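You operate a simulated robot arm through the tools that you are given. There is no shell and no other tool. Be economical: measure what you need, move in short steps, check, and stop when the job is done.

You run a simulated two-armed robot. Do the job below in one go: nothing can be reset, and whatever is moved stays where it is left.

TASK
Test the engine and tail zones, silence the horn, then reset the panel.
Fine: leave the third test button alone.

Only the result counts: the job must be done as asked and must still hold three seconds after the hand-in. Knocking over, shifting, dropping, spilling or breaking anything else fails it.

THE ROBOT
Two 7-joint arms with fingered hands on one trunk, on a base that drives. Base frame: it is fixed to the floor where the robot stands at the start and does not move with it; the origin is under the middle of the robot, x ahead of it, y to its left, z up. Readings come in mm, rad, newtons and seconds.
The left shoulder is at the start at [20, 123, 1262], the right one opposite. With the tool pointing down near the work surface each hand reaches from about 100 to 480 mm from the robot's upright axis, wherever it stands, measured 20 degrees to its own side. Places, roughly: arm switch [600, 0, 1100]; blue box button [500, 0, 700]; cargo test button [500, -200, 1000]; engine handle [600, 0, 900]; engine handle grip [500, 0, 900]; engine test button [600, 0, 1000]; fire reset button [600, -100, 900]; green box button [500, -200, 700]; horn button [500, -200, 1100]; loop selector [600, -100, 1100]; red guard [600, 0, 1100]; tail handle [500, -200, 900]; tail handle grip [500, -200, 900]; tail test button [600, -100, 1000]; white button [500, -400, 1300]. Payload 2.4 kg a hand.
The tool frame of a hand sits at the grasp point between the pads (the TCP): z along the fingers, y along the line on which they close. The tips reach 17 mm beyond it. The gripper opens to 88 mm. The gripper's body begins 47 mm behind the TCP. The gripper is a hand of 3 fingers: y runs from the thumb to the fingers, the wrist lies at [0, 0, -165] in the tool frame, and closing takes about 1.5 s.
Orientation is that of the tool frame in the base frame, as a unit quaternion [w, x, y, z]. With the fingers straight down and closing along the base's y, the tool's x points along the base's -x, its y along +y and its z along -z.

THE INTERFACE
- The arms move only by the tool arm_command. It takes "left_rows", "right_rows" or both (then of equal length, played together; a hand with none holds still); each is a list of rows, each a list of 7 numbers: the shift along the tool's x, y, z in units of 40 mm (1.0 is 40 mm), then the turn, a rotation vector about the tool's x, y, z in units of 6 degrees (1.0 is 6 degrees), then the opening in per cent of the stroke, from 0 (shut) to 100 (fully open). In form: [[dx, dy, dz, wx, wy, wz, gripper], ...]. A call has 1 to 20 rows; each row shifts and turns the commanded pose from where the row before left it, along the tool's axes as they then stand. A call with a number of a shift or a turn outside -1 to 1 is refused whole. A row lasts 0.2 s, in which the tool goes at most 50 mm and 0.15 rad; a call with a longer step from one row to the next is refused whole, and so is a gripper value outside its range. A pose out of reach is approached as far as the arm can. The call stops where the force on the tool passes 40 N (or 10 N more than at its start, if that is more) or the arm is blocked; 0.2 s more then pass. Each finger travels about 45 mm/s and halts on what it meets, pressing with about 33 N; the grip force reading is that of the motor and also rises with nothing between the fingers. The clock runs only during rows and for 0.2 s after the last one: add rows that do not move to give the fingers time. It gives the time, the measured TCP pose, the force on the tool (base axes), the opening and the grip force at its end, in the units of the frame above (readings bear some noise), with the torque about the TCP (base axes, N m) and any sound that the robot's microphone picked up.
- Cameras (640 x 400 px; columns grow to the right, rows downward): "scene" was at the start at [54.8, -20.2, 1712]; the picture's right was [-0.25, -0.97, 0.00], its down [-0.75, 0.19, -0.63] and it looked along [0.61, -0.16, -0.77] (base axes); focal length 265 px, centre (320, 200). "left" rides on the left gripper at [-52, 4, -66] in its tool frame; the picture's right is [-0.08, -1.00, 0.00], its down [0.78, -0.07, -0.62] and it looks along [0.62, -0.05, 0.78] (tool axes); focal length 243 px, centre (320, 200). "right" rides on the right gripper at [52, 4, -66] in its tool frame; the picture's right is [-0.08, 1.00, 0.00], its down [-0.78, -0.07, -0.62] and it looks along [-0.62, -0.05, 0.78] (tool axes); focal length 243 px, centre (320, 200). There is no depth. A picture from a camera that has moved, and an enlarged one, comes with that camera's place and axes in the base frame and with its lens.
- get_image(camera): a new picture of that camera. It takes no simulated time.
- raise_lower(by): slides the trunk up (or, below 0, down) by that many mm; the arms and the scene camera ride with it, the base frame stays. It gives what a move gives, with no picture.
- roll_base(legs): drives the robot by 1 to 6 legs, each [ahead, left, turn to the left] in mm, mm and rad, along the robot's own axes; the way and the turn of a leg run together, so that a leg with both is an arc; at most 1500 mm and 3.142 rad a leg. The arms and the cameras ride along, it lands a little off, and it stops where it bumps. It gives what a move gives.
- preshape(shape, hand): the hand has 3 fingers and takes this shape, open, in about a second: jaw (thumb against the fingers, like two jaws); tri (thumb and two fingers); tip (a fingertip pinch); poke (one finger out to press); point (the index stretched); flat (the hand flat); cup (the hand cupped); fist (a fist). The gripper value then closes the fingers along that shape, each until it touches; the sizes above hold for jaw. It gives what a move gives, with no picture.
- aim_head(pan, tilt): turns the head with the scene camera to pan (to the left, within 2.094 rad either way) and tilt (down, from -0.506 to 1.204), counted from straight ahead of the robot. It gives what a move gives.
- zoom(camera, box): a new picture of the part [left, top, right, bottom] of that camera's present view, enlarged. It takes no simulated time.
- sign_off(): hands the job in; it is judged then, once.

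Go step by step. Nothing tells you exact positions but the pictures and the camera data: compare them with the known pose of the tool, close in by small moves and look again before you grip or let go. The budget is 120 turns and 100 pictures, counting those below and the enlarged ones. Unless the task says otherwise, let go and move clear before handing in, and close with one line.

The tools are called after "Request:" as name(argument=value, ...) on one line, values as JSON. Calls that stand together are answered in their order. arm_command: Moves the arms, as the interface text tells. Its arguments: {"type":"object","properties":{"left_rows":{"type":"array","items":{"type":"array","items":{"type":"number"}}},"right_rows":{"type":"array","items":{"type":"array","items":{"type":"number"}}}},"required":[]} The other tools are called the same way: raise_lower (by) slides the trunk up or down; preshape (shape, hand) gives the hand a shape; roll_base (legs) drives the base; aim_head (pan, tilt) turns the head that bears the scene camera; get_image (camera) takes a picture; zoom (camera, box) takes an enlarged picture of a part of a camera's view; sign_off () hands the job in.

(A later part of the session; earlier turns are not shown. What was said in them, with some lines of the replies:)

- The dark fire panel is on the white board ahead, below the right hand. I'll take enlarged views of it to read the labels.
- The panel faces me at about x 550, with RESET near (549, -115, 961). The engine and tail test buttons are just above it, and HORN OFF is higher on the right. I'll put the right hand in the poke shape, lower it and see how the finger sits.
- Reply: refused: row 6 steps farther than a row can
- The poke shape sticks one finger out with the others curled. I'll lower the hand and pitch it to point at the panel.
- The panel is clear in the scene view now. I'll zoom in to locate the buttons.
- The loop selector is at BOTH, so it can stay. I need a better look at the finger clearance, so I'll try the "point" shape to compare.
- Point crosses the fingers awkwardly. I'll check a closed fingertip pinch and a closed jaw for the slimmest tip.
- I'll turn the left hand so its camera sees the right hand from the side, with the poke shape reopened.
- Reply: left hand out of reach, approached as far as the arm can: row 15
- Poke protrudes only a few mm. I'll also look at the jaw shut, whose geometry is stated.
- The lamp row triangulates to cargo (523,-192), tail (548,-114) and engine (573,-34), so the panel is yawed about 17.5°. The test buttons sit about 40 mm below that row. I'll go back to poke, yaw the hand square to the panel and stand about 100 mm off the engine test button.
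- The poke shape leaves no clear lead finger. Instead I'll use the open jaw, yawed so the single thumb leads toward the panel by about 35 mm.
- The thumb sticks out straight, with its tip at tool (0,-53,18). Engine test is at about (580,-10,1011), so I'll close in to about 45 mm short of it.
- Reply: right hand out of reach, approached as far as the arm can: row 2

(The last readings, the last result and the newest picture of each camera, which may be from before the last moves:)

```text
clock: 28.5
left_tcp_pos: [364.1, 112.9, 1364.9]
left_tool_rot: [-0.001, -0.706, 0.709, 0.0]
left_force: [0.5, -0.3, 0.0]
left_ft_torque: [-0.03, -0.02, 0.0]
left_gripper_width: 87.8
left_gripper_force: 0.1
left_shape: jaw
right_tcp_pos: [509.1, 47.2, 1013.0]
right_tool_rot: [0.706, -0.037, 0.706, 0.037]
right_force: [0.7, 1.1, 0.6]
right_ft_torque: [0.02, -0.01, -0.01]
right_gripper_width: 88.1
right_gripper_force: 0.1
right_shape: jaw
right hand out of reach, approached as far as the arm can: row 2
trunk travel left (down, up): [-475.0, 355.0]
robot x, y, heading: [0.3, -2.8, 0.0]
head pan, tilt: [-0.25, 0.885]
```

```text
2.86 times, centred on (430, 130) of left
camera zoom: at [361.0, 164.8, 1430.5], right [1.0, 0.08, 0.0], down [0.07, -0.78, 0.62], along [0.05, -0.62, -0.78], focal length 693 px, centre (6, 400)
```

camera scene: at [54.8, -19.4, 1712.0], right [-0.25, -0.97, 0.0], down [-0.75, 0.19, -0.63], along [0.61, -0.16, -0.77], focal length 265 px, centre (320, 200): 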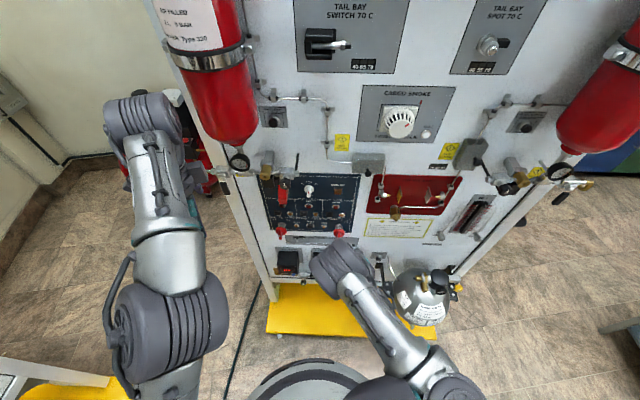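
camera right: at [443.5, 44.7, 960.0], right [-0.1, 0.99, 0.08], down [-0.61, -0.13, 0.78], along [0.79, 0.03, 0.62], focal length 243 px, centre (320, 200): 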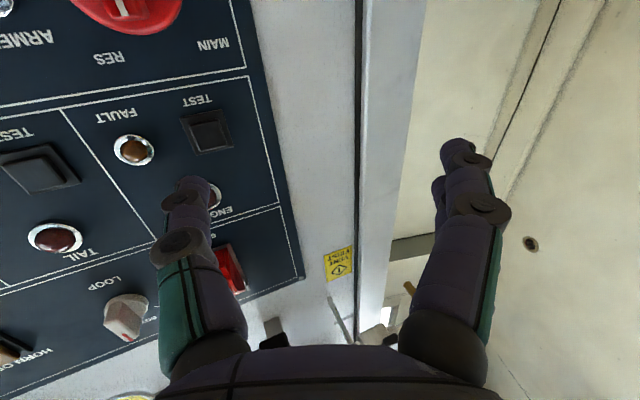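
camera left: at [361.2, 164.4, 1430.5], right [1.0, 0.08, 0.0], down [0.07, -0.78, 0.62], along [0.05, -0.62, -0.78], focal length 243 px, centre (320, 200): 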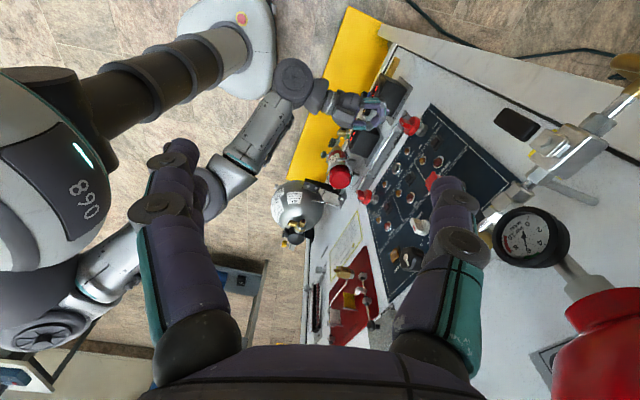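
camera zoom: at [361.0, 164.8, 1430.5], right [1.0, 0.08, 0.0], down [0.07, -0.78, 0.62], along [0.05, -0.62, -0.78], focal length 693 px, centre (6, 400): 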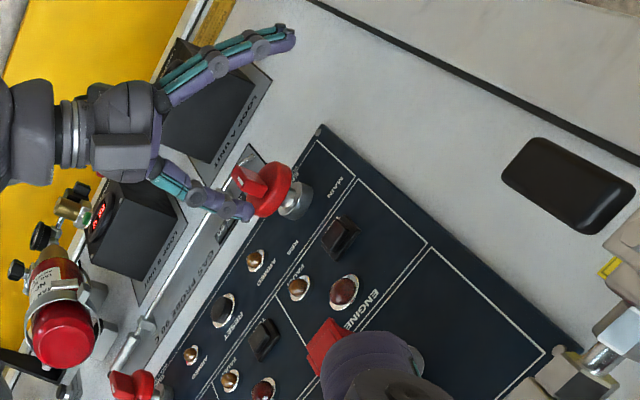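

The arm is at its reach limit, so I'll pull back and drive the base left and slightly ahead.

Request:
arm_command(right_rows=[[0, 0, -1, 0, 0, 0, 100], [0, 0, -0.8, 0, 0, 0, 100], [0, 0, 0, 0, 0, 0, 100]])

Request:
roll_base(legs=[[0, 110, 0], [40, 0, 0]])

Request:
get_image(camera="scene")

Request:
get_image(camera="right")

```text
clock: 29.3
left_tcp_pos: [364.2, 112.4, 1365.8]
left_tool_rot: [0.0, -0.706, 0.708, -0.001]
left_force: [0.0, 0.4, -0.3]
left_ft_torque: [0.01, -0.01, 0.01]
left_gripper_width: 88.0
left_gripper_force: 0.1
left_shape: jaw
right_tcp_pos: [438.0, 38.5, 1016.4]
right_tool_rot: [0.706, -0.037, 0.706, 0.037]
right_force: [0.1, -0.1, -0.1]
right_ft_torque: [0.02, 0.01, -0.01]
right_gripper_width: 87.8
right_gripper_force: 0.1
right_shape: jaw
trunk travel left (down, up): [-475.0, 355.0]
robot x, y, heading: [0.4, 1.8, 0.001]
head pan, tilt: [-0.25, 0.885]
```

```text
clock: 31.0
left_tcp_pos: [407.2, 222.3, 1363.3]
left_tool_rot: [-0.001, -0.705, 0.709, 0.0]
left_force: [0.2, 0.1, 0.4]
left_ft_torque: [-0.01, 0.01, 0.02]
left_gripper_width: 87.7
left_gripper_force: 0.1
left_shape: jaw
right_tcp_pos: [479.7, 147.8, 1013.1]
right_tool_rot: [0.706, -0.037, 0.707, 0.037]
right_force: [0.9, -0.6, -0.7]
right_ft_torque: [-0.02, -0.02, -0.05]
right_gripper_width: 87.9
right_gripper_force: 0.0
right_shape: jaw
trunk travel left (down, up): [-475.0, 355.0]
robot x, y, heading: [38.3, 110.7, -0.002]
head pan, tilt: [-0.25, 0.885]
```

```text
65 pictures are left
camera scene: at [97.0, 90.4, 1711.9], right [-0.25, -0.97, 0.0], down [-0.75, 0.19, -0.63], along [0.61, -0.16, -0.77], focal length 265 px, centre (320, 200)
```

scene: 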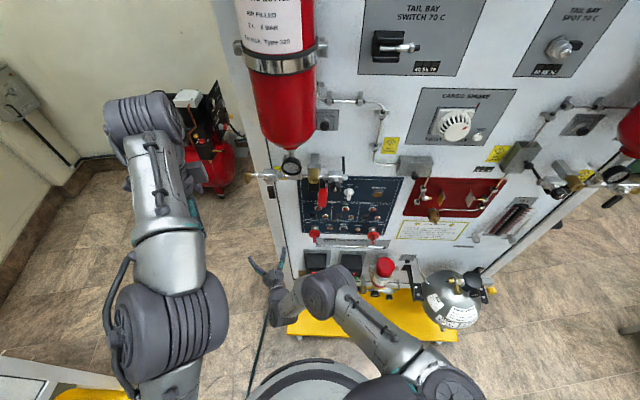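

```text
64 pictures are left
camera right: at [412.9, 145.2, 962.5], right [-0.1, 0.99, 0.08], down [-0.61, -0.13, 0.78], along [0.79, 0.03, 0.62], focal length 243 px, centre (320, 200)
```

right: 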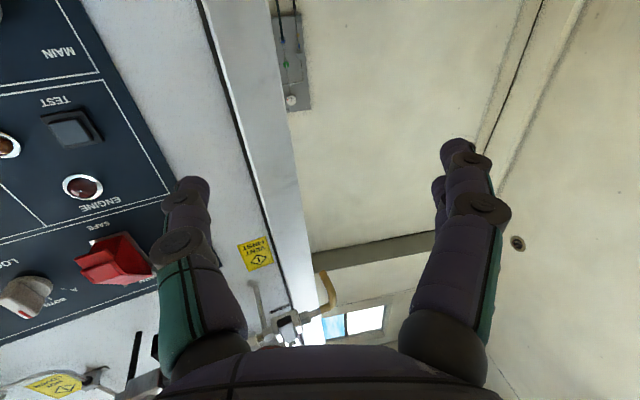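

Several views agree on engine test at (595,-14,1014) and tail test at (567,-95,1013). I'll line the thumb up in front of the engine test button.

Request:
arm_command(right_rows=[[-0.033, -0.875, 0.2, 0, 0, 0, 100], [-0.033, -0.875, 0.2, 0, 0, 0, 100], [-0.033, -0.875, 0.2, 0, 0, 0, 100], [0, 0, 0, 0, 0, 0, 100]])

Request:
get_image(camera="right")

Request:
zoom(camera="scene", box=[260, 150, 420, 250])

Request:
zoom(camera="left", box=[250, 60, 470, 200])

```text
clock: 32.0
left_tcp_pos: [401.8, 221.9, 1366.2]
left_tool_rot: [0.0, -0.706, 0.708, 0.0]
left_force: [0.0, 0.2, 0.3]
left_ft_torque: [-0.03, -0.01, -0.02]
left_gripper_width: 88.0
left_gripper_force: 0.1
left_shape: jaw
right_tcp_pos: [511.0, 45.0, 1019.4]
right_tool_rot: [0.706, -0.036, 0.706, 0.036]
right_force: [-0.7, -1.0, -0.1]
right_ft_torque: [0.01, -0.04, -0.01]
right_gripper_width: 87.9
right_gripper_force: 0.1
right_shape: jaw
trunk travel left (down, up): [-475.0, 355.0]
robot x, y, heading: [40.5, 108.2, 0.001]
head pan, tilt: [-0.25, 0.885]
```

```text
63 pictures are left
camera right: at [445.1, 42.5, 967.1], right [-0.1, 0.99, 0.08], down [-0.61, -0.13, 0.78], along [0.79, 0.03, 0.62], focal length 243 px, centre (320, 200)
```

right: 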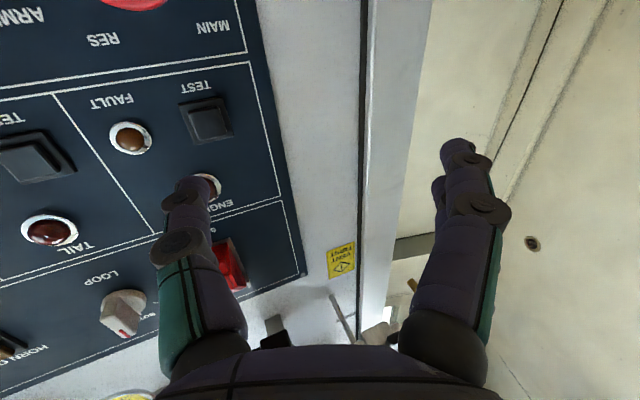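

```text
4.00 times, centred on (340, 200) of scene
camera zoom: at [93.9, 90.3, 1712.0], right [-0.25, -0.97, 0.0], down [-0.75, 0.19, -0.63], along [0.61, -0.16, -0.77], focal length 1059 px, centre (240, 200)
```

zoom: 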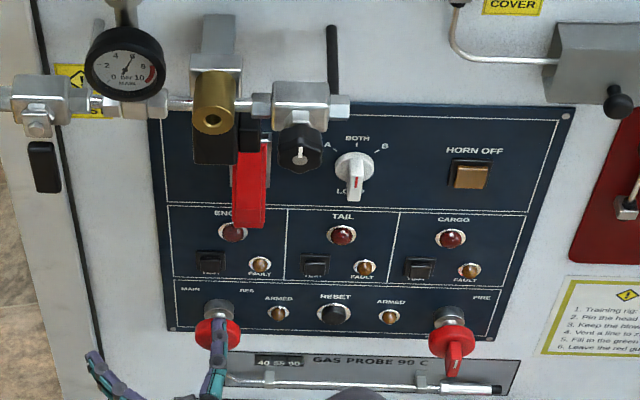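

```text
2.86 times, centred on (360, 130) of left
camera zoom: at [400.4, 274.1, 1430.5], right [1.0, 0.08, 0.0], down [0.06, -0.78, 0.62], along [0.05, -0.62, -0.78], focal length 693 px, centre (206, 400)
```

zoom: 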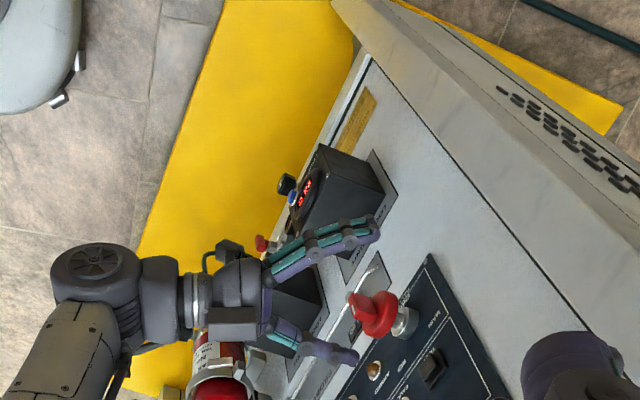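

The thumb tip is about 60 mm short of the button. I'll advance most of that with a small correction to the right and down, then look.

Request:
arm_command(right_rows=[[0.05, -0.17, 0.5, 0, 0, 0, 100], [0.05, -0.17, 0.45, 0, 0, 0, 100], [0, 0, 0, 0, 0, 0, 100]])

Request:
get_image(camera="right")

Request:
zoom(camera="scene", box=[280, 180, 360, 250])

```text
clock: 32.8
left_tcp_pos: [403.8, 221.4, 1365.3]
left_tool_rot: [-0.001, -0.705, 0.709, 0.0]
left_force: [0.4, 0.0, 1.0]
left_ft_torque: [-0.02, -0.01, -0.01]
left_gripper_width: 88.1
left_gripper_force: 0.0
left_shape: jaw
right_tcp_pos: [549.5, 34.0, 1016.2]
right_tool_rot: [0.706, -0.036, 0.706, 0.036]
right_force: [0.3, 0.0, 0.1]
right_ft_torque: [0.02, -0.01, -0.03]
right_gripper_width: 87.7
right_gripper_force: 0.1
right_shape: jaw
trunk travel left (down, up): [-475.0, 355.0]
robot x, y, heading: [40.4, 112.3, -0.002]
head pan, tilt: [-0.25, 0.885]
```

```text
60 pictures are left
camera right: at [483.7, 32.1, 963.6], right [-0.1, 0.99, 0.09], down [-0.61, -0.13, 0.78], along [0.79, 0.03, 0.62], focal length 243 px, centre (320, 200)
```

right: 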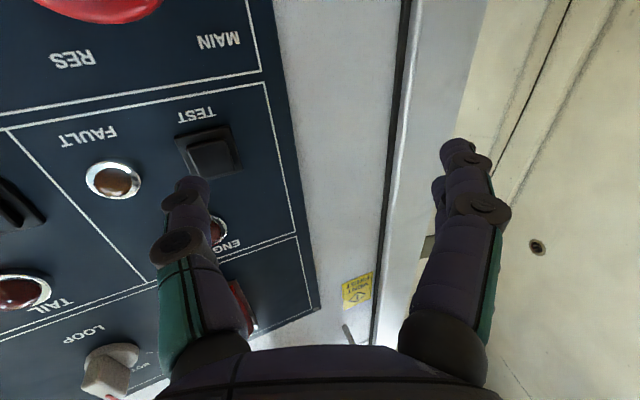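

```text
5.71 times, centred on (320, 215) of scene
camera zoom: at [93.8, 90.0, 1712.0], right [-0.25, -0.97, 0.0], down [-0.75, 0.19, -0.63], along [0.61, -0.16, -0.77], focal length 1513 px, centre (320, 114)
```

zoom: 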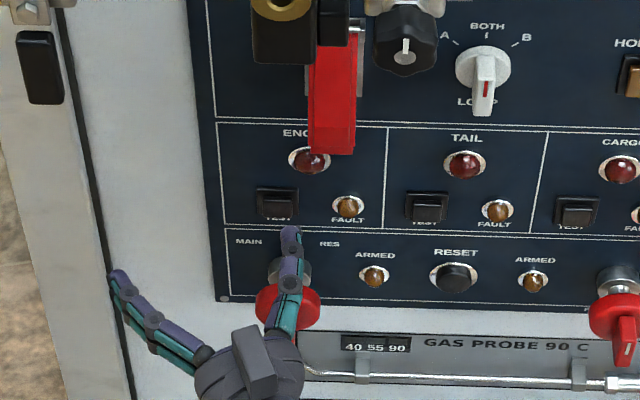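

The thumb tip is right in front of the button, about 20 mm away. I'll advance in small steps to press.

Request:
arm_command(right_rows=[[0.05, 0, 0.13, 0, 0, 0, 100], [0, 0, 0.13, 0, 0, 0, 100], [0, 0, 0.13, 0, 0, 0, 100], [0, 0, 0.1, 0, 0, 0, 100], [0, 0, 0, 0, 0, 0, 100]])

Request:
zoom(camera="scene", box=[280, 180, 360, 250])

```text
clock: 34.0
left_tcp_pos: [402.9, 221.5, 1365.0]
left_tool_rot: [0.001, -0.706, 0.709, 0.001]
left_force: [-0.5, -0.4, -0.5]
left_ft_torque: [-0.02, -0.01, -0.01]
left_gripper_width: 87.9
left_gripper_force: 0.1
left_shape: jaw
right_tcp_pos: [568.9, 38.0, 1013.3]
right_tool_rot: [0.706, -0.036, 0.706, 0.036]
right_force: [-6.2, 1.7, -1.0]
right_ft_torque: [0.07, 0.05, -0.36]
right_gripper_width: 88.0
right_gripper_force: 0.1
right_shape: jaw
trunk travel left (down, up): [-475.0, 355.0]
robot x, y, heading: [40.6, 108.1, -0.005]
head pan, tilt: [-0.25, 0.885]
heard: click
```

```text
5.71 times, centred on (320, 215) of scene
camera zoom: at [92.5, 90.3, 1712.0], right [-0.25, -0.97, 0.0], down [-0.75, 0.19, -0.63], along [0.61, -0.16, -0.77], focal length 1513 px, centre (320, 114)
```

zoom: 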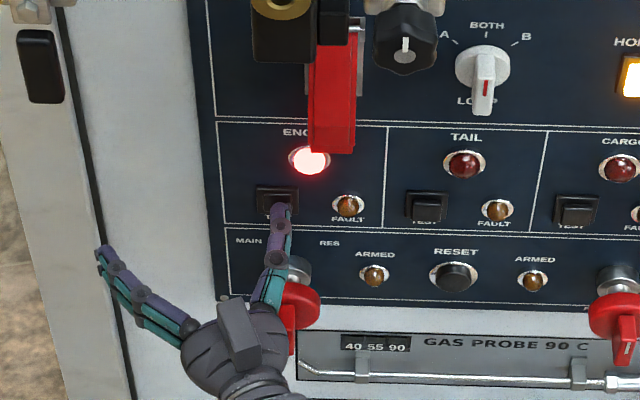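

Click heard, and the engine lamp and horn light are both on. I'll back off and check that they stay on.

Request:
arm_command(right_rows=[[0, 0, 0, 0, 0, 0, 100], [0, 0, 0, 0, 0, 0, 100], [0, 0, -0.5, 0, 0, 0, 100], [0, 0, -0.5, 0, 0, 0, 100], [0, 0, 0, 0, 0, 0, 100]])

Request:
zoom(camera="scene", box=[280, 170, 400, 250])

Request:
get_image(camera="right")

```text
clock: 35.2
left_tcp_pos: [403.5, 222.9, 1365.1]
left_tool_rot: [0.0, -0.705, 0.709, 0.001]
left_force: [0.4, -0.3, -0.3]
left_ft_torque: [0.0, 0.0, 0.0]
left_gripper_width: 88.0
left_gripper_force: 0.1
left_shape: jaw
right_tcp_pos: [529.9, 34.1, 1014.8]
right_tool_rot: [0.706, -0.036, 0.706, 0.035]
right_force: [0.6, -0.4, 0.3]
right_ft_torque: [0.0, -0.03, -0.02]
right_gripper_width: 88.2
right_gripper_force: 0.1
right_shape: jaw
trunk travel left (down, up): [-475.0, 355.0]
robot x, y, heading: [37.9, 110.3, -0.002]
head pan, tilt: [-0.25, 0.885]
```

```text
5.00 times, centred on (340, 210) of scene
camera zoom: at [94.1, 89.8, 1712.0], right [-0.25, -0.97, 0.0], down [-0.75, 0.19, -0.63], along [0.61, -0.16, -0.77], focal length 1324 px, centre (220, 150)
```

zoom: 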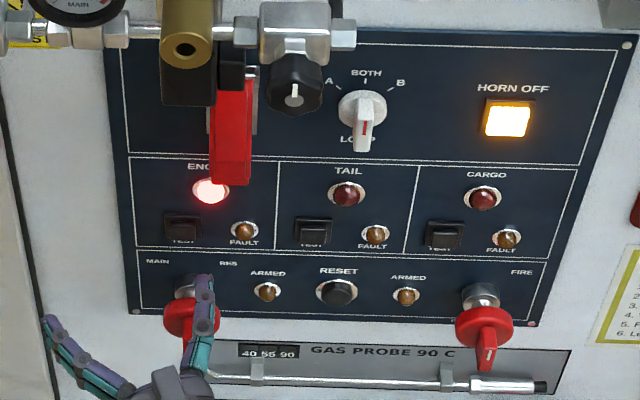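

```text
56 pictures are left
camera right: at [463.8, 31.3, 961.3], right [-0.1, 0.99, 0.08], down [-0.61, -0.13, 0.78], along [0.78, 0.03, 0.62], focal length 243 px, centre (320, 200)
```

right: 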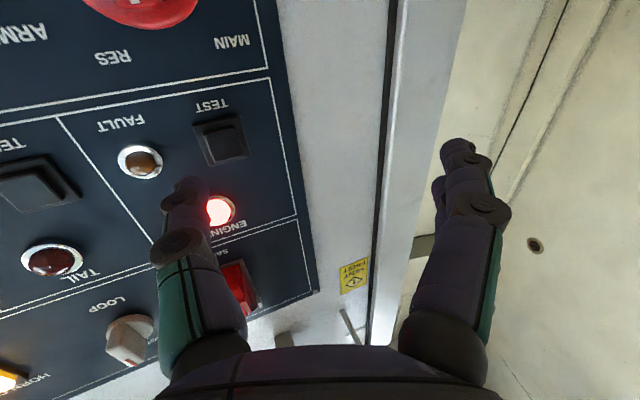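

The engine test latched. Now I'll shift along the panel to the tail test button.

Request:
arm_command(right_rows=[[0, -0.96, -0.27, 0, 0, 0, 100], [0, -0.96, -0.27, 0, 0, 0, 100], [0, 0, 0, 0, 0, 0, 100]])

Request:
get_image(camera="right")

Request:
zoom(camera="scene", box=[280, 170, 400, 250])

```text
clock: 36.0
left_tcp_pos: [403.6, 222.0, 1365.5]
left_tool_rot: [0.001, -0.705, 0.709, 0.0]
left_force: [-0.6, 0.4, 0.1]
left_ft_torque: [0.02, 0.0, 0.0]
left_gripper_width: 87.8
left_gripper_force: 0.0
left_shape: jaw
right_tcp_pos: [514.9, -44.7, 1015.4]
right_tool_rot: [0.706, -0.037, 0.706, 0.037]
right_force: [0.1, 0.2, -0.2]
right_ft_torque: [-0.02, -0.01, 0.04]
right_gripper_width: 88.0
right_gripper_force: 0.0
right_shape: jaw
trunk travel left (down, up): [-475.0, 355.0]
robot x, y, heading: [40.5, 109.8, -0.0]
head pan, tilt: [-0.25, 0.885]
```

```text
55 pictures are left
camera right: at [448.9, -46.2, 962.3], right [-0.1, 0.99, 0.08], down [-0.61, -0.13, 0.78], along [0.79, 0.03, 0.62], focal length 243 px, centre (320, 200)
```

right: 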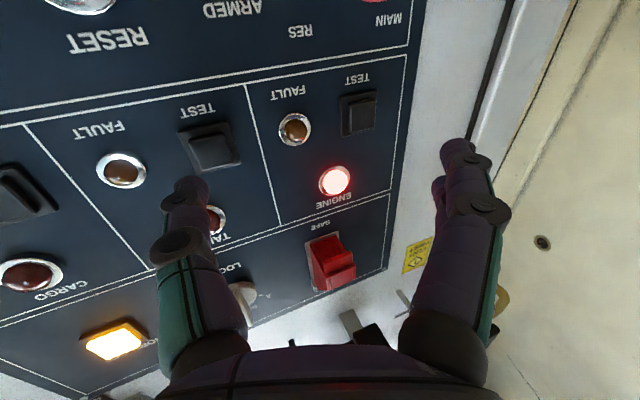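

```text
5.00 times, centred on (340, 210) of scene
camera zoom: at [93.9, 90.1, 1712.0], right [-0.25, -0.97, 0.0], down [-0.75, 0.19, -0.63], along [0.61, -0.16, -0.77], focal length 1324 px, centre (220, 150)
```

zoom: 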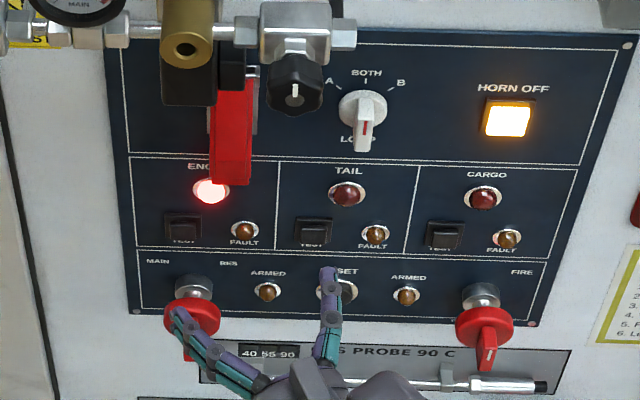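

The thumb is lined up on tail test. The left fingers will pass just over the engine pull handle, so I'll roll the hand 12° to lift them, keeping the thumb height.

Request:
arm_command(right_rows=[[-0.25, -0.08, 0, 0, 0, 1, 100], [0, 0, 0, 0, 0, 1, 100], [0, 0, 0, 0, 0, 0, 100]])

Request:
get_image(camera="right")

Request:
zoom(camera="left", box=[250, 80, 470, 220])

```text
clock: 36.8
left_tcp_pos: [404.2, 221.6, 1365.3]
left_tool_rot: [0.0, -0.705, 0.709, 0.0]
left_force: [0.3, 0.1, 0.1]
left_ft_torque: [0.0, -0.02, 0.0]
left_gripper_width: 87.8
left_gripper_force: 0.1
left_shape: jaw
right_tcp_pos: [516.4, -46.1, 1023.3]
right_tool_rot: [0.698, 0.037, 0.706, 0.11]
right_force: [0.3, 0.2, -0.2]
right_ft_torque: [0.0, 0.01, -0.01]
right_gripper_width: 88.2
right_gripper_force: 0.1
right_shape: jaw
trunk travel left (down, up): [-475.0, 355.0]
robot x, y, heading: [37.3, 113.6, -0.0]
head pan, tilt: [-0.25, 0.885]
```

```text
53 pictures are left
camera right: at [449.3, -38.2, 973.2], right [-0.1, 0.95, 0.29], down [-0.59, -0.29, 0.75], along [0.8, -0.1, 0.59], focal length 243 px, centre (320, 200)
```

right: 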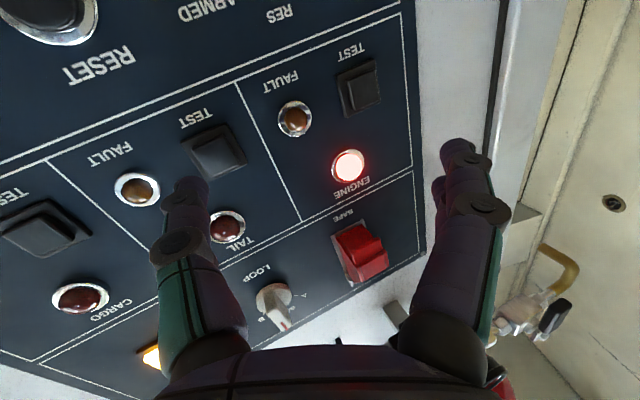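

```text
2.86 times, centred on (360, 150) of left
camera zoom: at [400.3, 273.7, 1430.5], right [1.0, 0.08, 0.0], down [0.06, -0.78, 0.62], along [0.05, -0.62, -0.78], focal length 693 px, centre (206, 343)
```

zoom: 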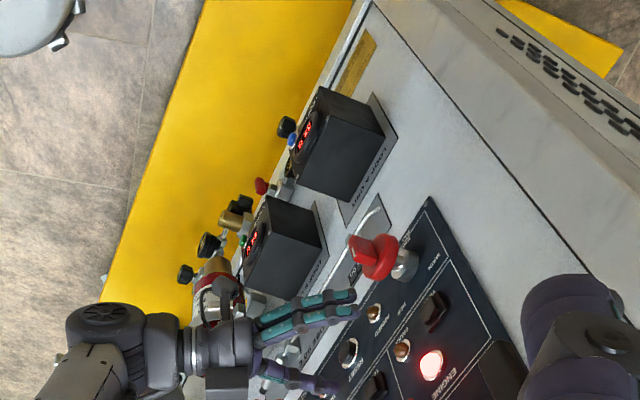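

The tip is level with the button at about (540,-96,1012), and the fingers are clear of the handle. Pressing tail test.

Request:
arm_command(right_rows=[[0, 0, 0.15, 0, 0, 0, 100], [0, 0, 0.15, 0, 0, 0, 100], [0, 0, 0.13, 0, 0, 0, 100], [0, 0, 0.13, 0, 0, 0, 100], [0, 0, 0.1, 0, 0, 0, 100], [0, 0, 0, 0, 0, 0, 100], [0, 0, 0, 0, 0, 0, 100]])

Request:
zoom(camera="scene", box=[280, 170, 400, 250])

```text
clock: 38.4
left_tcp_pos: [402.5, 223.2, 1365.9]
left_tool_rot: [0.0, -0.706, 0.709, 0.0]
left_force: [-0.1, -0.4, 0.2]
left_ft_torque: [0.0, 0.02, 0.04]
left_gripper_width: 88.0
left_gripper_force: 0.2
left_shape: jaw
right_tcp_pos: [542.6, -47.3, 1023.7]
right_tool_rot: [0.699, 0.038, 0.706, 0.11]
right_force: [-6.9, 2.7, -0.7]
right_ft_torque: [0.06, 0.1, -0.3]
right_gripper_width: 88.3
right_gripper_force: 0.1
right_shape: jaw
trunk travel left (down, up): [-475.0, 355.0]
robot x, y, heading: [36.5, 109.1, -0.005]
head pan, tilt: [-0.25, 0.885]
heard: click
```

```text
5.00 times, centred on (340, 210) of scene
camera zoom: at [92.4, 90.3, 1712.0], right [-0.25, -0.97, 0.0], down [-0.75, 0.19, -0.63], along [0.61, -0.16, -0.77], focal length 1324 px, centre (220, 150)
```

zoom: 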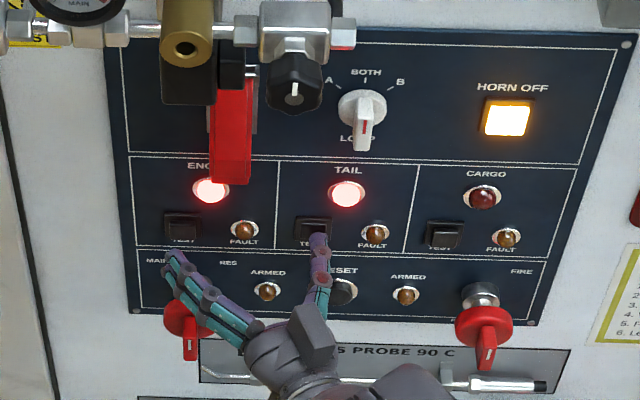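

Both the engine and tail lamps are lit. I'll retract and move up in front of the HORN OFF button, which I take to be at about (533,-188,1126).

Request:
arm_command(right_rows=[[0, 0, -0.5, 0, 0, 0, 100], [0, 0, -0.5, 0, 0, 0, 100], [0, 0, -0.5, 0, 0, 0, 100], [-0.81, -0.38, -0.106, 0, 0, 0, 100], [-0.81, -0.38, -0.106, 0, 0, 0, 100], [-0.81, -0.38, -0.106, 0, 0, 0, 100], [-0.81, -0.38, -0.106, 0, 0, 0, 100], [0, 0, 0, 0, 0, 0, 100]])

Request:
get_image(camera="right")

Request:
zoom(camera="scene", box=[270, 150, 430, 250])

```text
clock: 40.2
left_tcp_pos: [403.6, 221.2, 1365.6]
left_tool_rot: [0.0, -0.705, 0.709, 0.001]
left_force: [0.2, 0.1, -0.5]
left_ft_torque: [-0.02, 0.01, 0.03]
left_gripper_width: 88.0
left_gripper_force: 0.1
left_shape: jaw
right_tcp_pos: [473.2, -139.2, 1137.6]
right_tool_rot: [0.698, 0.038, 0.706, 0.109]
right_force: [-0.6, -0.9, -0.9]
right_ft_torque: [-0.01, 0.0, 0.02]
right_gripper_width: 87.9
right_gripper_force: 0.1
right_shape: jaw
trunk travel left (down, up): [-475.0, 355.0]
robot x, y, heading: [40.7, 110.8, -0.001]
head pan, tilt: [-0.25, 0.885]
```

```text
50 pictures are left
camera right: at [406.7, -130.7, 1087.1], right [-0.1, 0.95, 0.29], down [-0.59, -0.29, 0.75], along [0.8, -0.1, 0.59], focal length 243 px, centre (320, 200)
```

right: 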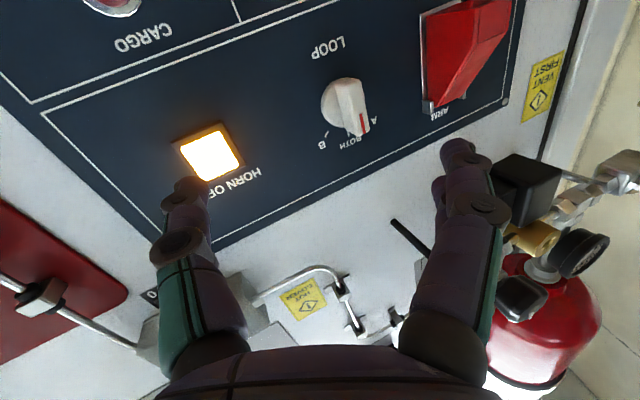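

```text
4.00 times, centred on (350, 200) of scene
camera zoom: at [94.0, 90.0, 1712.0], right [-0.25, -0.97, 0.0], down [-0.75, 0.19, -0.63], along [0.61, -0.16, -0.77], focal length 1059 px, centre (200, 200)
```

zoom: 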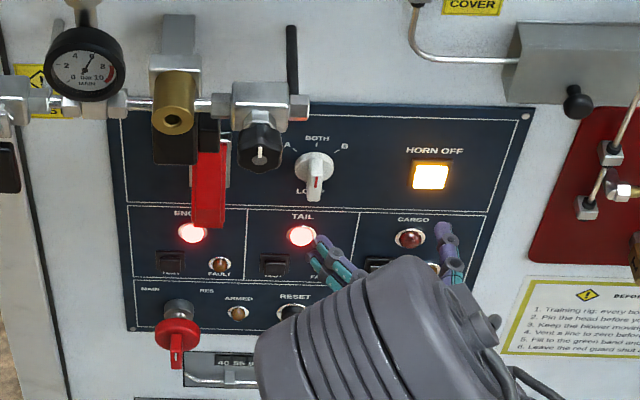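

The horn button is at about (531,-194,1128). To keep the other fingers well off the loop knob I'll yaw the hand 12° more and shift to about 12 mm short of it.

Request:
arm_command(right_rows=[[0, 0, 0, -1, 0, 0, 100], [0, 0, 0, -1, 0, 0, 100], [-0.09, -0.33, 0.23, 0, 0, 0, 100], [0, 0, 0, 0, 0, 0, 100]])

Request:
get_image(camera="right")

Request:
zoom(camera="scene", box=[270, 150, 430, 250])

```text
clock: 41.2
left_tcp_pos: [404.4, 222.6, 1366.0]
left_tool_rot: [0.0, -0.706, 0.709, 0.0]
left_force: [0.0, 0.7, -0.8]
left_ft_torque: [0.02, 0.0, 0.05]
left_gripper_width: 88.1
left_gripper_force: 0.1
left_shape: jaw
right_tcp_pos: [486.3, -149.7, 1138.8]
right_tool_rot: [0.699, -0.035, 0.691, 0.183]
right_force: [0.3, -0.5, 0.0]
right_ft_torque: [-0.01, -0.01, 0.0]
right_gripper_width: 88.1
right_gripper_force: 0.0
right_shape: jaw
trunk travel left (down, up): [-475.0, 355.0]
robot x, y, heading: [37.6, 109.0, -0.004]
head pan, tilt: [-0.25, 0.885]
```

```text
48 pictures are left
camera right: at [421.9, -154.2, 1085.9], right [-0.3, 0.91, 0.29], down [-0.55, -0.41, 0.72], along [0.78, 0.06, 0.63], focal length 243 px, centre (320, 200)
```

right: 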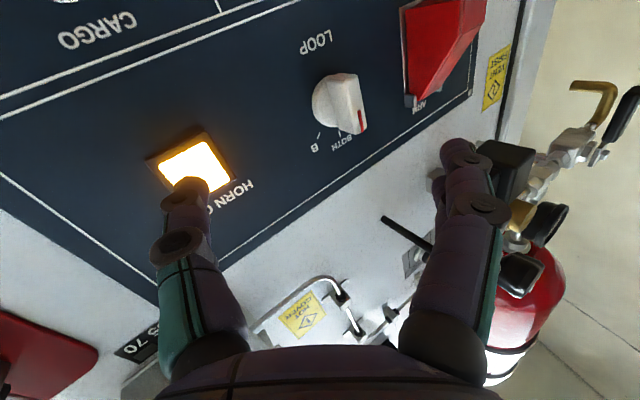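

```text
4.00 times, centred on (350, 200) of scene
camera zoom: at [93.7, 90.0, 1712.0], right [-0.25, -0.97, 0.0], down [-0.75, 0.19, -0.63], along [0.61, -0.16, -0.77], focal length 1059 px, centre (200, 200)
```

zoom: 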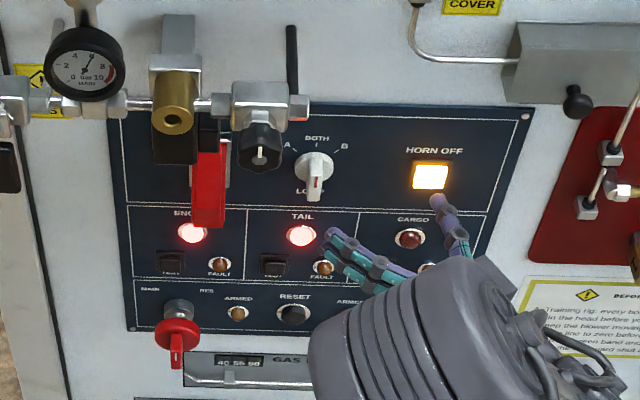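

The tip is right over the lit button and about 12 mm short. Pressing.

Request:
arm_command(right_rows=[[0, -0.035, 0.11, 0, 0, 0, 100], [0, -0.035, 0.11, 0, 0, 0, 100], [0, -0.035, 0.11, 0, 0, 0, 100], [0, 0, 0, 0, 0, 0, 100], [0, 0, 0, 0, 0, 0, 100]])

Request:
zoom(camera="scene", box=[270, 150, 430, 250])

```text
clock: 42.4
left_tcp_pos: [402.6, 222.5, 1365.5]
left_tool_rot: [0.0, -0.705, 0.709, 0.0]
left_force: [-0.2, -0.4, 1.0]
left_ft_torque: [0.01, 0.01, -0.01]
left_gripper_width: 87.9
left_gripper_force: 0.0
left_shape: jaw
right_tcp_pos: [501.8, -150.0, 1139.9]
right_tool_rot: [0.698, -0.035, 0.691, 0.184]
right_force: [-1.3, -0.5, -0.5]
right_ft_torque: [0.03, 0.03, -0.08]
right_gripper_width: 88.0
right_gripper_force: 0.0
right_shape: jaw
trunk travel left (down, up): [-475.0, 355.0]
robot x, y, heading: [39.8, 110.7, -0.005]
head pan, tilt: [-0.25, 0.885]
heard: click
```

```text
4.00 times, centred on (350, 200) of scene
camera zoom: at [93.3, 89.8, 1712.0], right [-0.25, -0.97, 0.0], down [-0.75, 0.19, -0.63], along [0.61, -0.16, -0.77], focal length 1059 px, centre (200, 200)
```

zoom: 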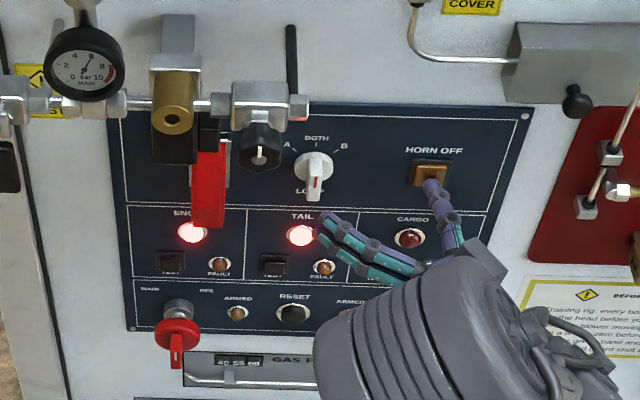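

Horn light is out with a click. I'll retract, roll the hand so the fingers sit well above the engine handle, and move the thumb in front of RESET at about (550,-114,960).

Request:
arm_command(right_rows=[[0, 0, -0.6, 0, 0, 0, 100], [0, 0, -0.6, 0, 0, 0, 100], [0, 0, -0.55, 0, 0, 0, 100], [0, 0, 0, 0, 0, 1, 100], [0, 0, 0, 0, 0, 1, 100], [0, 0, 0, 0, 0, 1, 100], [0, 0, 0, 0, 0, 1, 100], [0, 0, 0, 0, 0, 1, 100], [0, 0, 0, 0, 0, 0.5, 100], [0, 0, 0, 0, 0, 0, 100]])

Request:
arm_command(right_rows=[[0.79, -0.217, 0.25, 0, 0, 0, 100], [0.79, -0.217, 0.25, 0, 0, 0, 100], [0.79, -0.217, 0.25, 0, 0, 0, 100], [0.79, -0.217, 0.25, 0, 0, 0, 100], [0.79, -0.217, 0.25, 0, 0, 0, 100], [0, 0, 0, 0, 0, 0, 100]])

Request:
get_image(camera="right")

Request:
zoom(camera="scene", box=[270, 150, 430, 250])

Request:
zoom(camera="left", box=[250, 80, 470, 220])

```text
clock: 44.6
left_tcp_pos: [403.6, 221.2, 1364.5]
left_tool_rot: [0.0, -0.706, 0.709, 0.0]
left_force: [0.1, 0.0, 0.7]
left_ft_torque: [0.0, -0.01, -0.01]
left_gripper_width: 88.0
left_gripper_force: 0.1
left_shape: jaw
right_tcp_pos: [435.1, -171.4, 1135.3]
right_tool_rot: [0.617, 0.164, 0.673, 0.374]
right_force: [0.2, -0.8, 0.1]
right_ft_torque: [0.01, 0.0, 0.03]
right_gripper_width: 87.9
right_gripper_force: 0.1
right_shape: jaw
trunk travel left (down, up): [-475.0, 355.0]
robot x, y, heading: [41.7, 114.3, -0.005]
head pan, tilt: [-0.25, 0.885]
```

```text
clock: 46.0
left_tcp_pos: [402.8, 221.6, 1365.6]
left_tool_rot: [-0.001, -0.705, 0.709, 0.0]
left_force: [-0.1, 0.7, 0.1]
left_ft_torque: [0.0, 0.0, 0.04]
left_gripper_width: 87.9
left_gripper_force: 0.0
left_shape: jaw
right_tcp_pos: [463.7, -77.5, 995.0]
right_tool_rot: [0.618, 0.162, 0.672, 0.374]
right_force: [-0.4, -0.3, -0.4]
right_ft_torque: [0.02, 0.0, 0.0]
right_gripper_width: 88.0
right_gripper_force: 0.2
right_shape: jaw
trunk travel left (down, up): [-475.0, 355.0]
robot x, y, heading: [36.7, 110.2, -0.002]
head pan, tilt: [-0.25, 0.885]
```

```text
45 pictures are left
camera right: at [391.1, -59.3, 958.1], right [-0.23, 0.61, 0.76], down [-0.43, -0.76, 0.48], along [0.87, -0.22, 0.44], focal length 243 px, centre (320, 200)
```

right: 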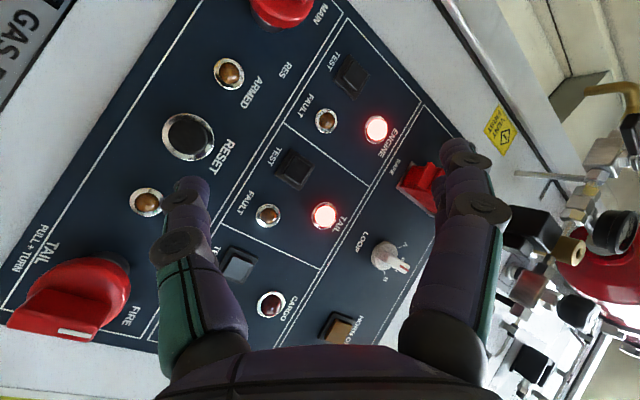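

```text
4.00 times, centred on (350, 200) of scene
camera zoom: at [93.7, 89.7, 1712.0], right [-0.25, -0.97, 0.0], down [-0.75, 0.19, -0.63], along [0.61, -0.16, -0.77], focal length 1059 px, centre (200, 200)
```

zoom: 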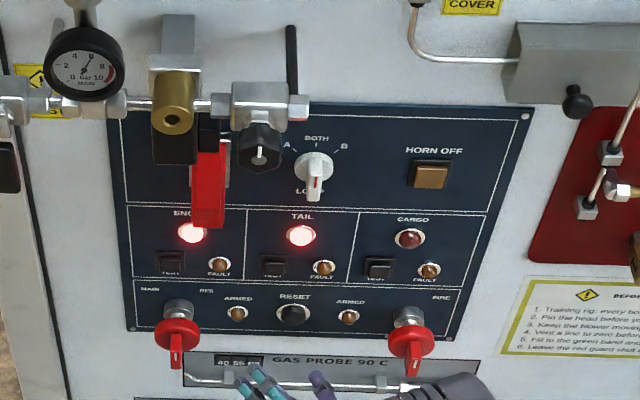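

```text
2.86 times, centred on (360, 150) of left
camera zoom: at [400.2, 273.6, 1430.6], right [1.0, 0.08, 0.0], down [0.06, -0.78, 0.62], along [0.05, -0.62, -0.78], focal length 693 px, centre (206, 343)
```

zoom: 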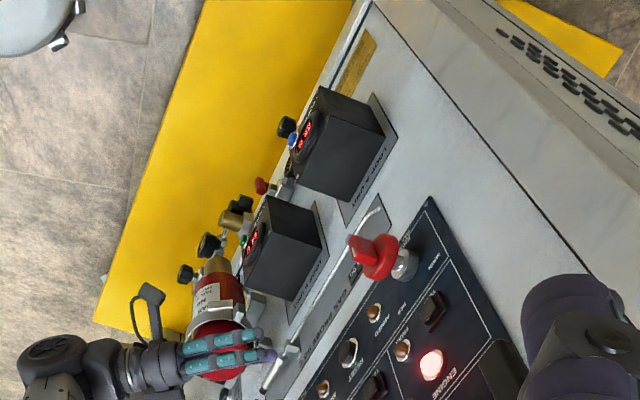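

This view puts RESET at about (551,-111,946). Moving to 15 mm short of it, keeping clear of the tail handle at about (490,-180).

Request:
arm_command(right_rows=[[0.024, -0.23, 0.51, 0, 0, 0, 100], [0.024, -0.23, 0.51, 0, 0, 0, 100], [0, 0, 0, 0, 0, 0, 100]])

Request:
get_image(camera="right")

Request:
zoom(camera="scene", box=[270, 150, 430, 250])

```text
clock: 46.8
left_tcp_pos: [402.9, 221.7, 1365.3]
left_tool_rot: [-0.001, -0.705, 0.709, 0.0]
left_force: [-0.2, 0.6, 0.2]
left_ft_torque: [-0.01, 0.02, 0.04]
left_gripper_width: 88.1
left_gripper_force: 0.1
left_shape: jaw
right_tcp_pos: [507.1, -75.9, 982.3]
right_tool_rot: [0.618, 0.162, 0.673, 0.374]
right_force: [-0.3, 0.2, -0.2]
right_ft_torque: [0.03, -0.04, 0.0]
right_gripper_width: 87.7
right_gripper_force: 0.1
right_shape: jaw
trunk travel left (down, up): [-475.0, 355.0]
robot x, y, heading: [43.0, 108.5, -0.006]
head pan, tilt: [-0.25, 0.885]
```

```text
42 pictures are left
camera right: at [433.7, -56.9, 944.6], right [-0.23, 0.61, 0.76], down [-0.43, -0.76, 0.48], along [0.87, -0.22, 0.44], focal length 243 px, centre (320, 200)
```

right: 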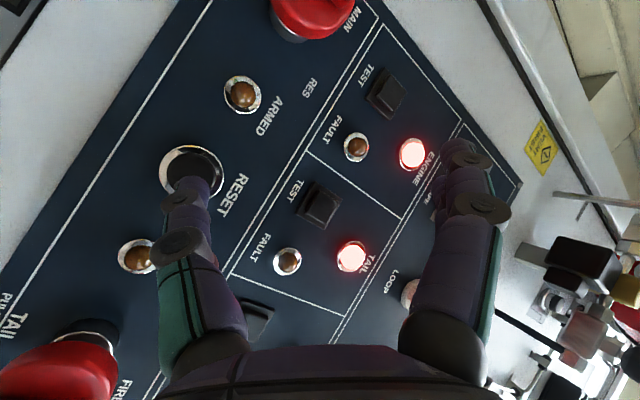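

```text
4.00 times, centred on (350, 200) of scene
camera zoom: at [93.7, 89.9, 1712.0], right [-0.25, -0.97, 0.0], down [-0.75, 0.19, -0.63], along [0.61, -0.16, -0.77], focal length 1059 px, centre (200, 200)
```

zoom: 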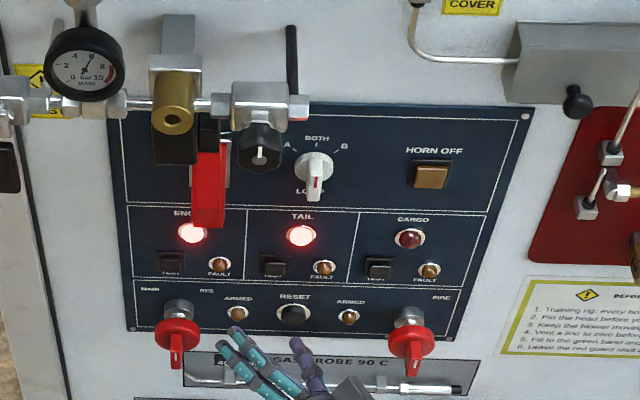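

The tip is about 14 mm in front of RESET. Pressing along the panel normal.

Request:
arm_command(right_rows=[[-0.035, -0.06, 0.096, 0, 0, 0, 100], [-0.035, -0.06, 0.096, 0, 0, 0, 100], [-0.035, -0.06, 0.096, 0, 0, 0, 100], [-0.035, -0.06, 0.096, 0, 0, 0, 100], [0, 0, 0, 0, 0, 0, 100], [0, 0, 0, 0, 0, 0, 100]])

Request:
zoom(camera="scene", box=[270, 150, 430, 250])

```text
clock: 48.2
left_tcp_pos: [403.0, 221.2, 1365.5]
left_tool_rot: [0.0, -0.706, 0.708, 0.0]
left_force: [-0.2, -0.3, -0.3]
left_ft_torque: [0.01, 0.0, -0.01]
left_gripper_width: 88.0
left_gripper_force: 0.1
left_shape: jaw
right_tcp_pos: [527.0, -81.8, 980.6]
right_tool_rot: [0.618, 0.163, 0.672, 0.373]
right_force: [-0.8, 0.1, 0.1]
right_ft_torque: [0.04, 0.03, -0.04]
right_gripper_width: 88.1
right_gripper_force: 0.0
right_shape: jaw
trunk travel left (down, up): [-475.0, 355.0]
robot x, y, heading: [36.9, 109.8, -0.001]
head pan, tilt: [-0.25, 0.885]
```

```text
4.00 times, centred on (350, 200) of scene
camera zoom: at [93.7, 89.9, 1712.0], right [-0.25, -0.97, 0.0], down [-0.75, 0.19, -0.63], along [0.61, -0.16, -0.77], focal length 1059 px, centre (200, 200)
```

zoom: 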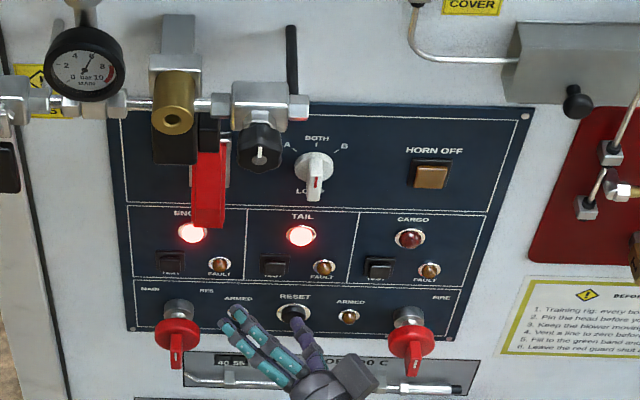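

Almost touching and no click yet. I'll push a few mm more.

Request:
arm_command(right_rows=[[-0.035, -0.06, 0.096, 0, 0, 0, 100], [-0.035, -0.06, 0.096, 0, 0, 0, 100], [0, 0, 0, 0, 0, 0, 100], [0, 0, 0, 0, 0, 0, 100]])

Request:
zoom(camera="scene", box=[270, 150, 430, 250])

```text
clock: 49.2
left_tcp_pos: [399.4, 223.6, 1366.0]
left_tool_rot: [-0.001, -0.705, 0.709, -0.001]
left_force: [-0.5, 0.3, 0.5]
left_ft_torque: [0.0, 0.02, -0.01]
left_gripper_width: 87.9
left_gripper_force: 0.0
left_shape: jaw
right_tcp_pos: [531.3, -86.1, 978.4]
right_tool_rot: [0.618, 0.162, 0.672, 0.375]
right_force: [-21.0, 7.1, 1.3]
right_ft_torque: [0.16, 0.75, -0.55]
right_gripper_width: 87.7
right_gripper_force: 0.0
right_shape: jaw
trunk travel left (down, up): [-475.0, 355.0]
robot x, y, heading: [36.6, 113.0, -0.009]
head pan, tilt: [-0.25, 0.885]
heard: click
```

```text
4.00 times, centred on (350, 200) of scene
camera zoom: at [89.4, 91.0, 1712.1], right [-0.25, -0.97, 0.0], down [-0.75, 0.19, -0.64], along [0.62, -0.16, -0.77], focal length 1059 px, centre (200, 200)
```

zoom: 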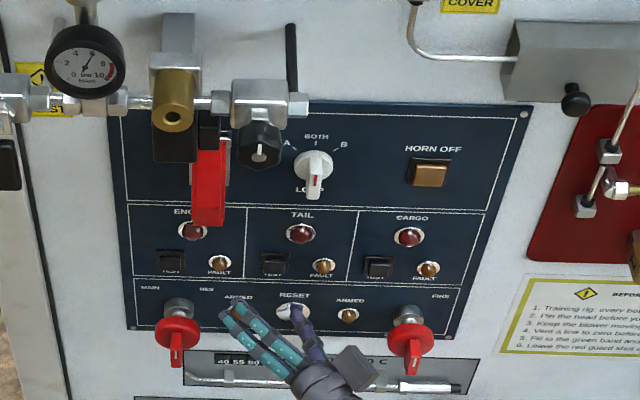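

Click, and both lamps went out, so the panel is reset. I'll retract well clear and check.

Request:
arm_command(right_rows=[[0, 0, -0.3, 0, 0, 0, 100], [0, 0, -0.6, 0, 0, 0, 100], [0, 0, -0.6, 0, 0, 0, 100], [0, 0, -0.6, 0, 0, 0, 100], [0, 0, 0, 0, 0, 0, 100], [0, 0, 0, 0, 0, 0, 100], [0, 0, 0, 0, 0, 0, 100]])

Request:
zoom(camera="scene", box=[270, 150, 430, 250])

Request:
get_image(camera="right")

```text
clock: 50.8
left_tcp_pos: [403.6, 221.5, 1365.4]
left_tool_rot: [0.0, -0.705, 0.709, 0.0]
left_force: [0.3, 0.0, -0.1]
left_ft_torque: [0.0, 0.0, -0.01]
left_gripper_width: 88.2
left_gripper_force: 0.1
left_shape: jaw
right_tcp_pos: [454.9, -110.4, 976.8]
right_tool_rot: [0.618, 0.162, 0.673, 0.374]
right_force: [-0.6, 0.4, 0.3]
right_ft_torque: [0.02, -0.02, -0.01]
right_gripper_width: 87.9
right_gripper_force: 0.0
right_shape: jaw
trunk travel left (down, up): [-475.0, 355.0]
robot x, y, heading: [39.6, 113.0, -0.005]
head pan, tilt: [-0.25, 0.885]
```

```text
4.00 times, centred on (350, 200) of scene
camera zoom: at [93.9, 89.8, 1712.0], right [-0.25, -0.97, 0.0], down [-0.75, 0.19, -0.63], along [0.61, -0.16, -0.77], focal length 1059 px, centre (200, 200)
```

zoom: 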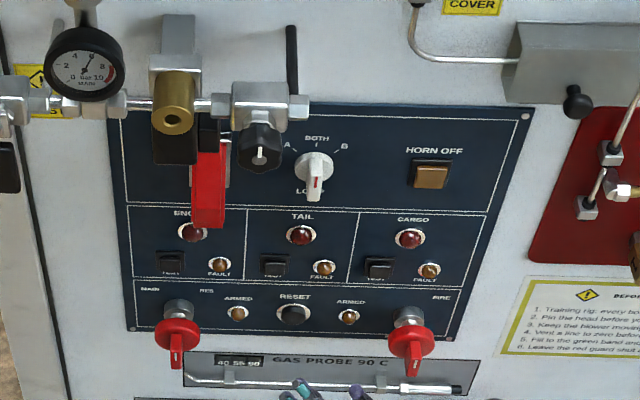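

```text
37 pictures are left
camera right: at [381.2, -92.0, 939.3], right [-0.23, 0.61, 0.76], down [-0.43, -0.76, 0.48], along [0.87, -0.22, 0.44], focal length 243 px, centre (320, 200)
```

right: 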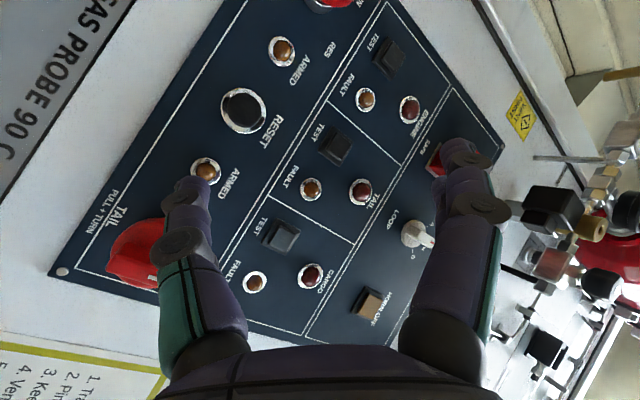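

All the lamps are out, the handles, guard and loop selector look unmoved, and the hand is clear of the panel. Handing in.

Request:
sign_off()

```text
The job is handed in.
```

I tested the engine and tail zones, silenced the horn and reset the panel; all its lamps are now out, and I left the cargo test button alone.
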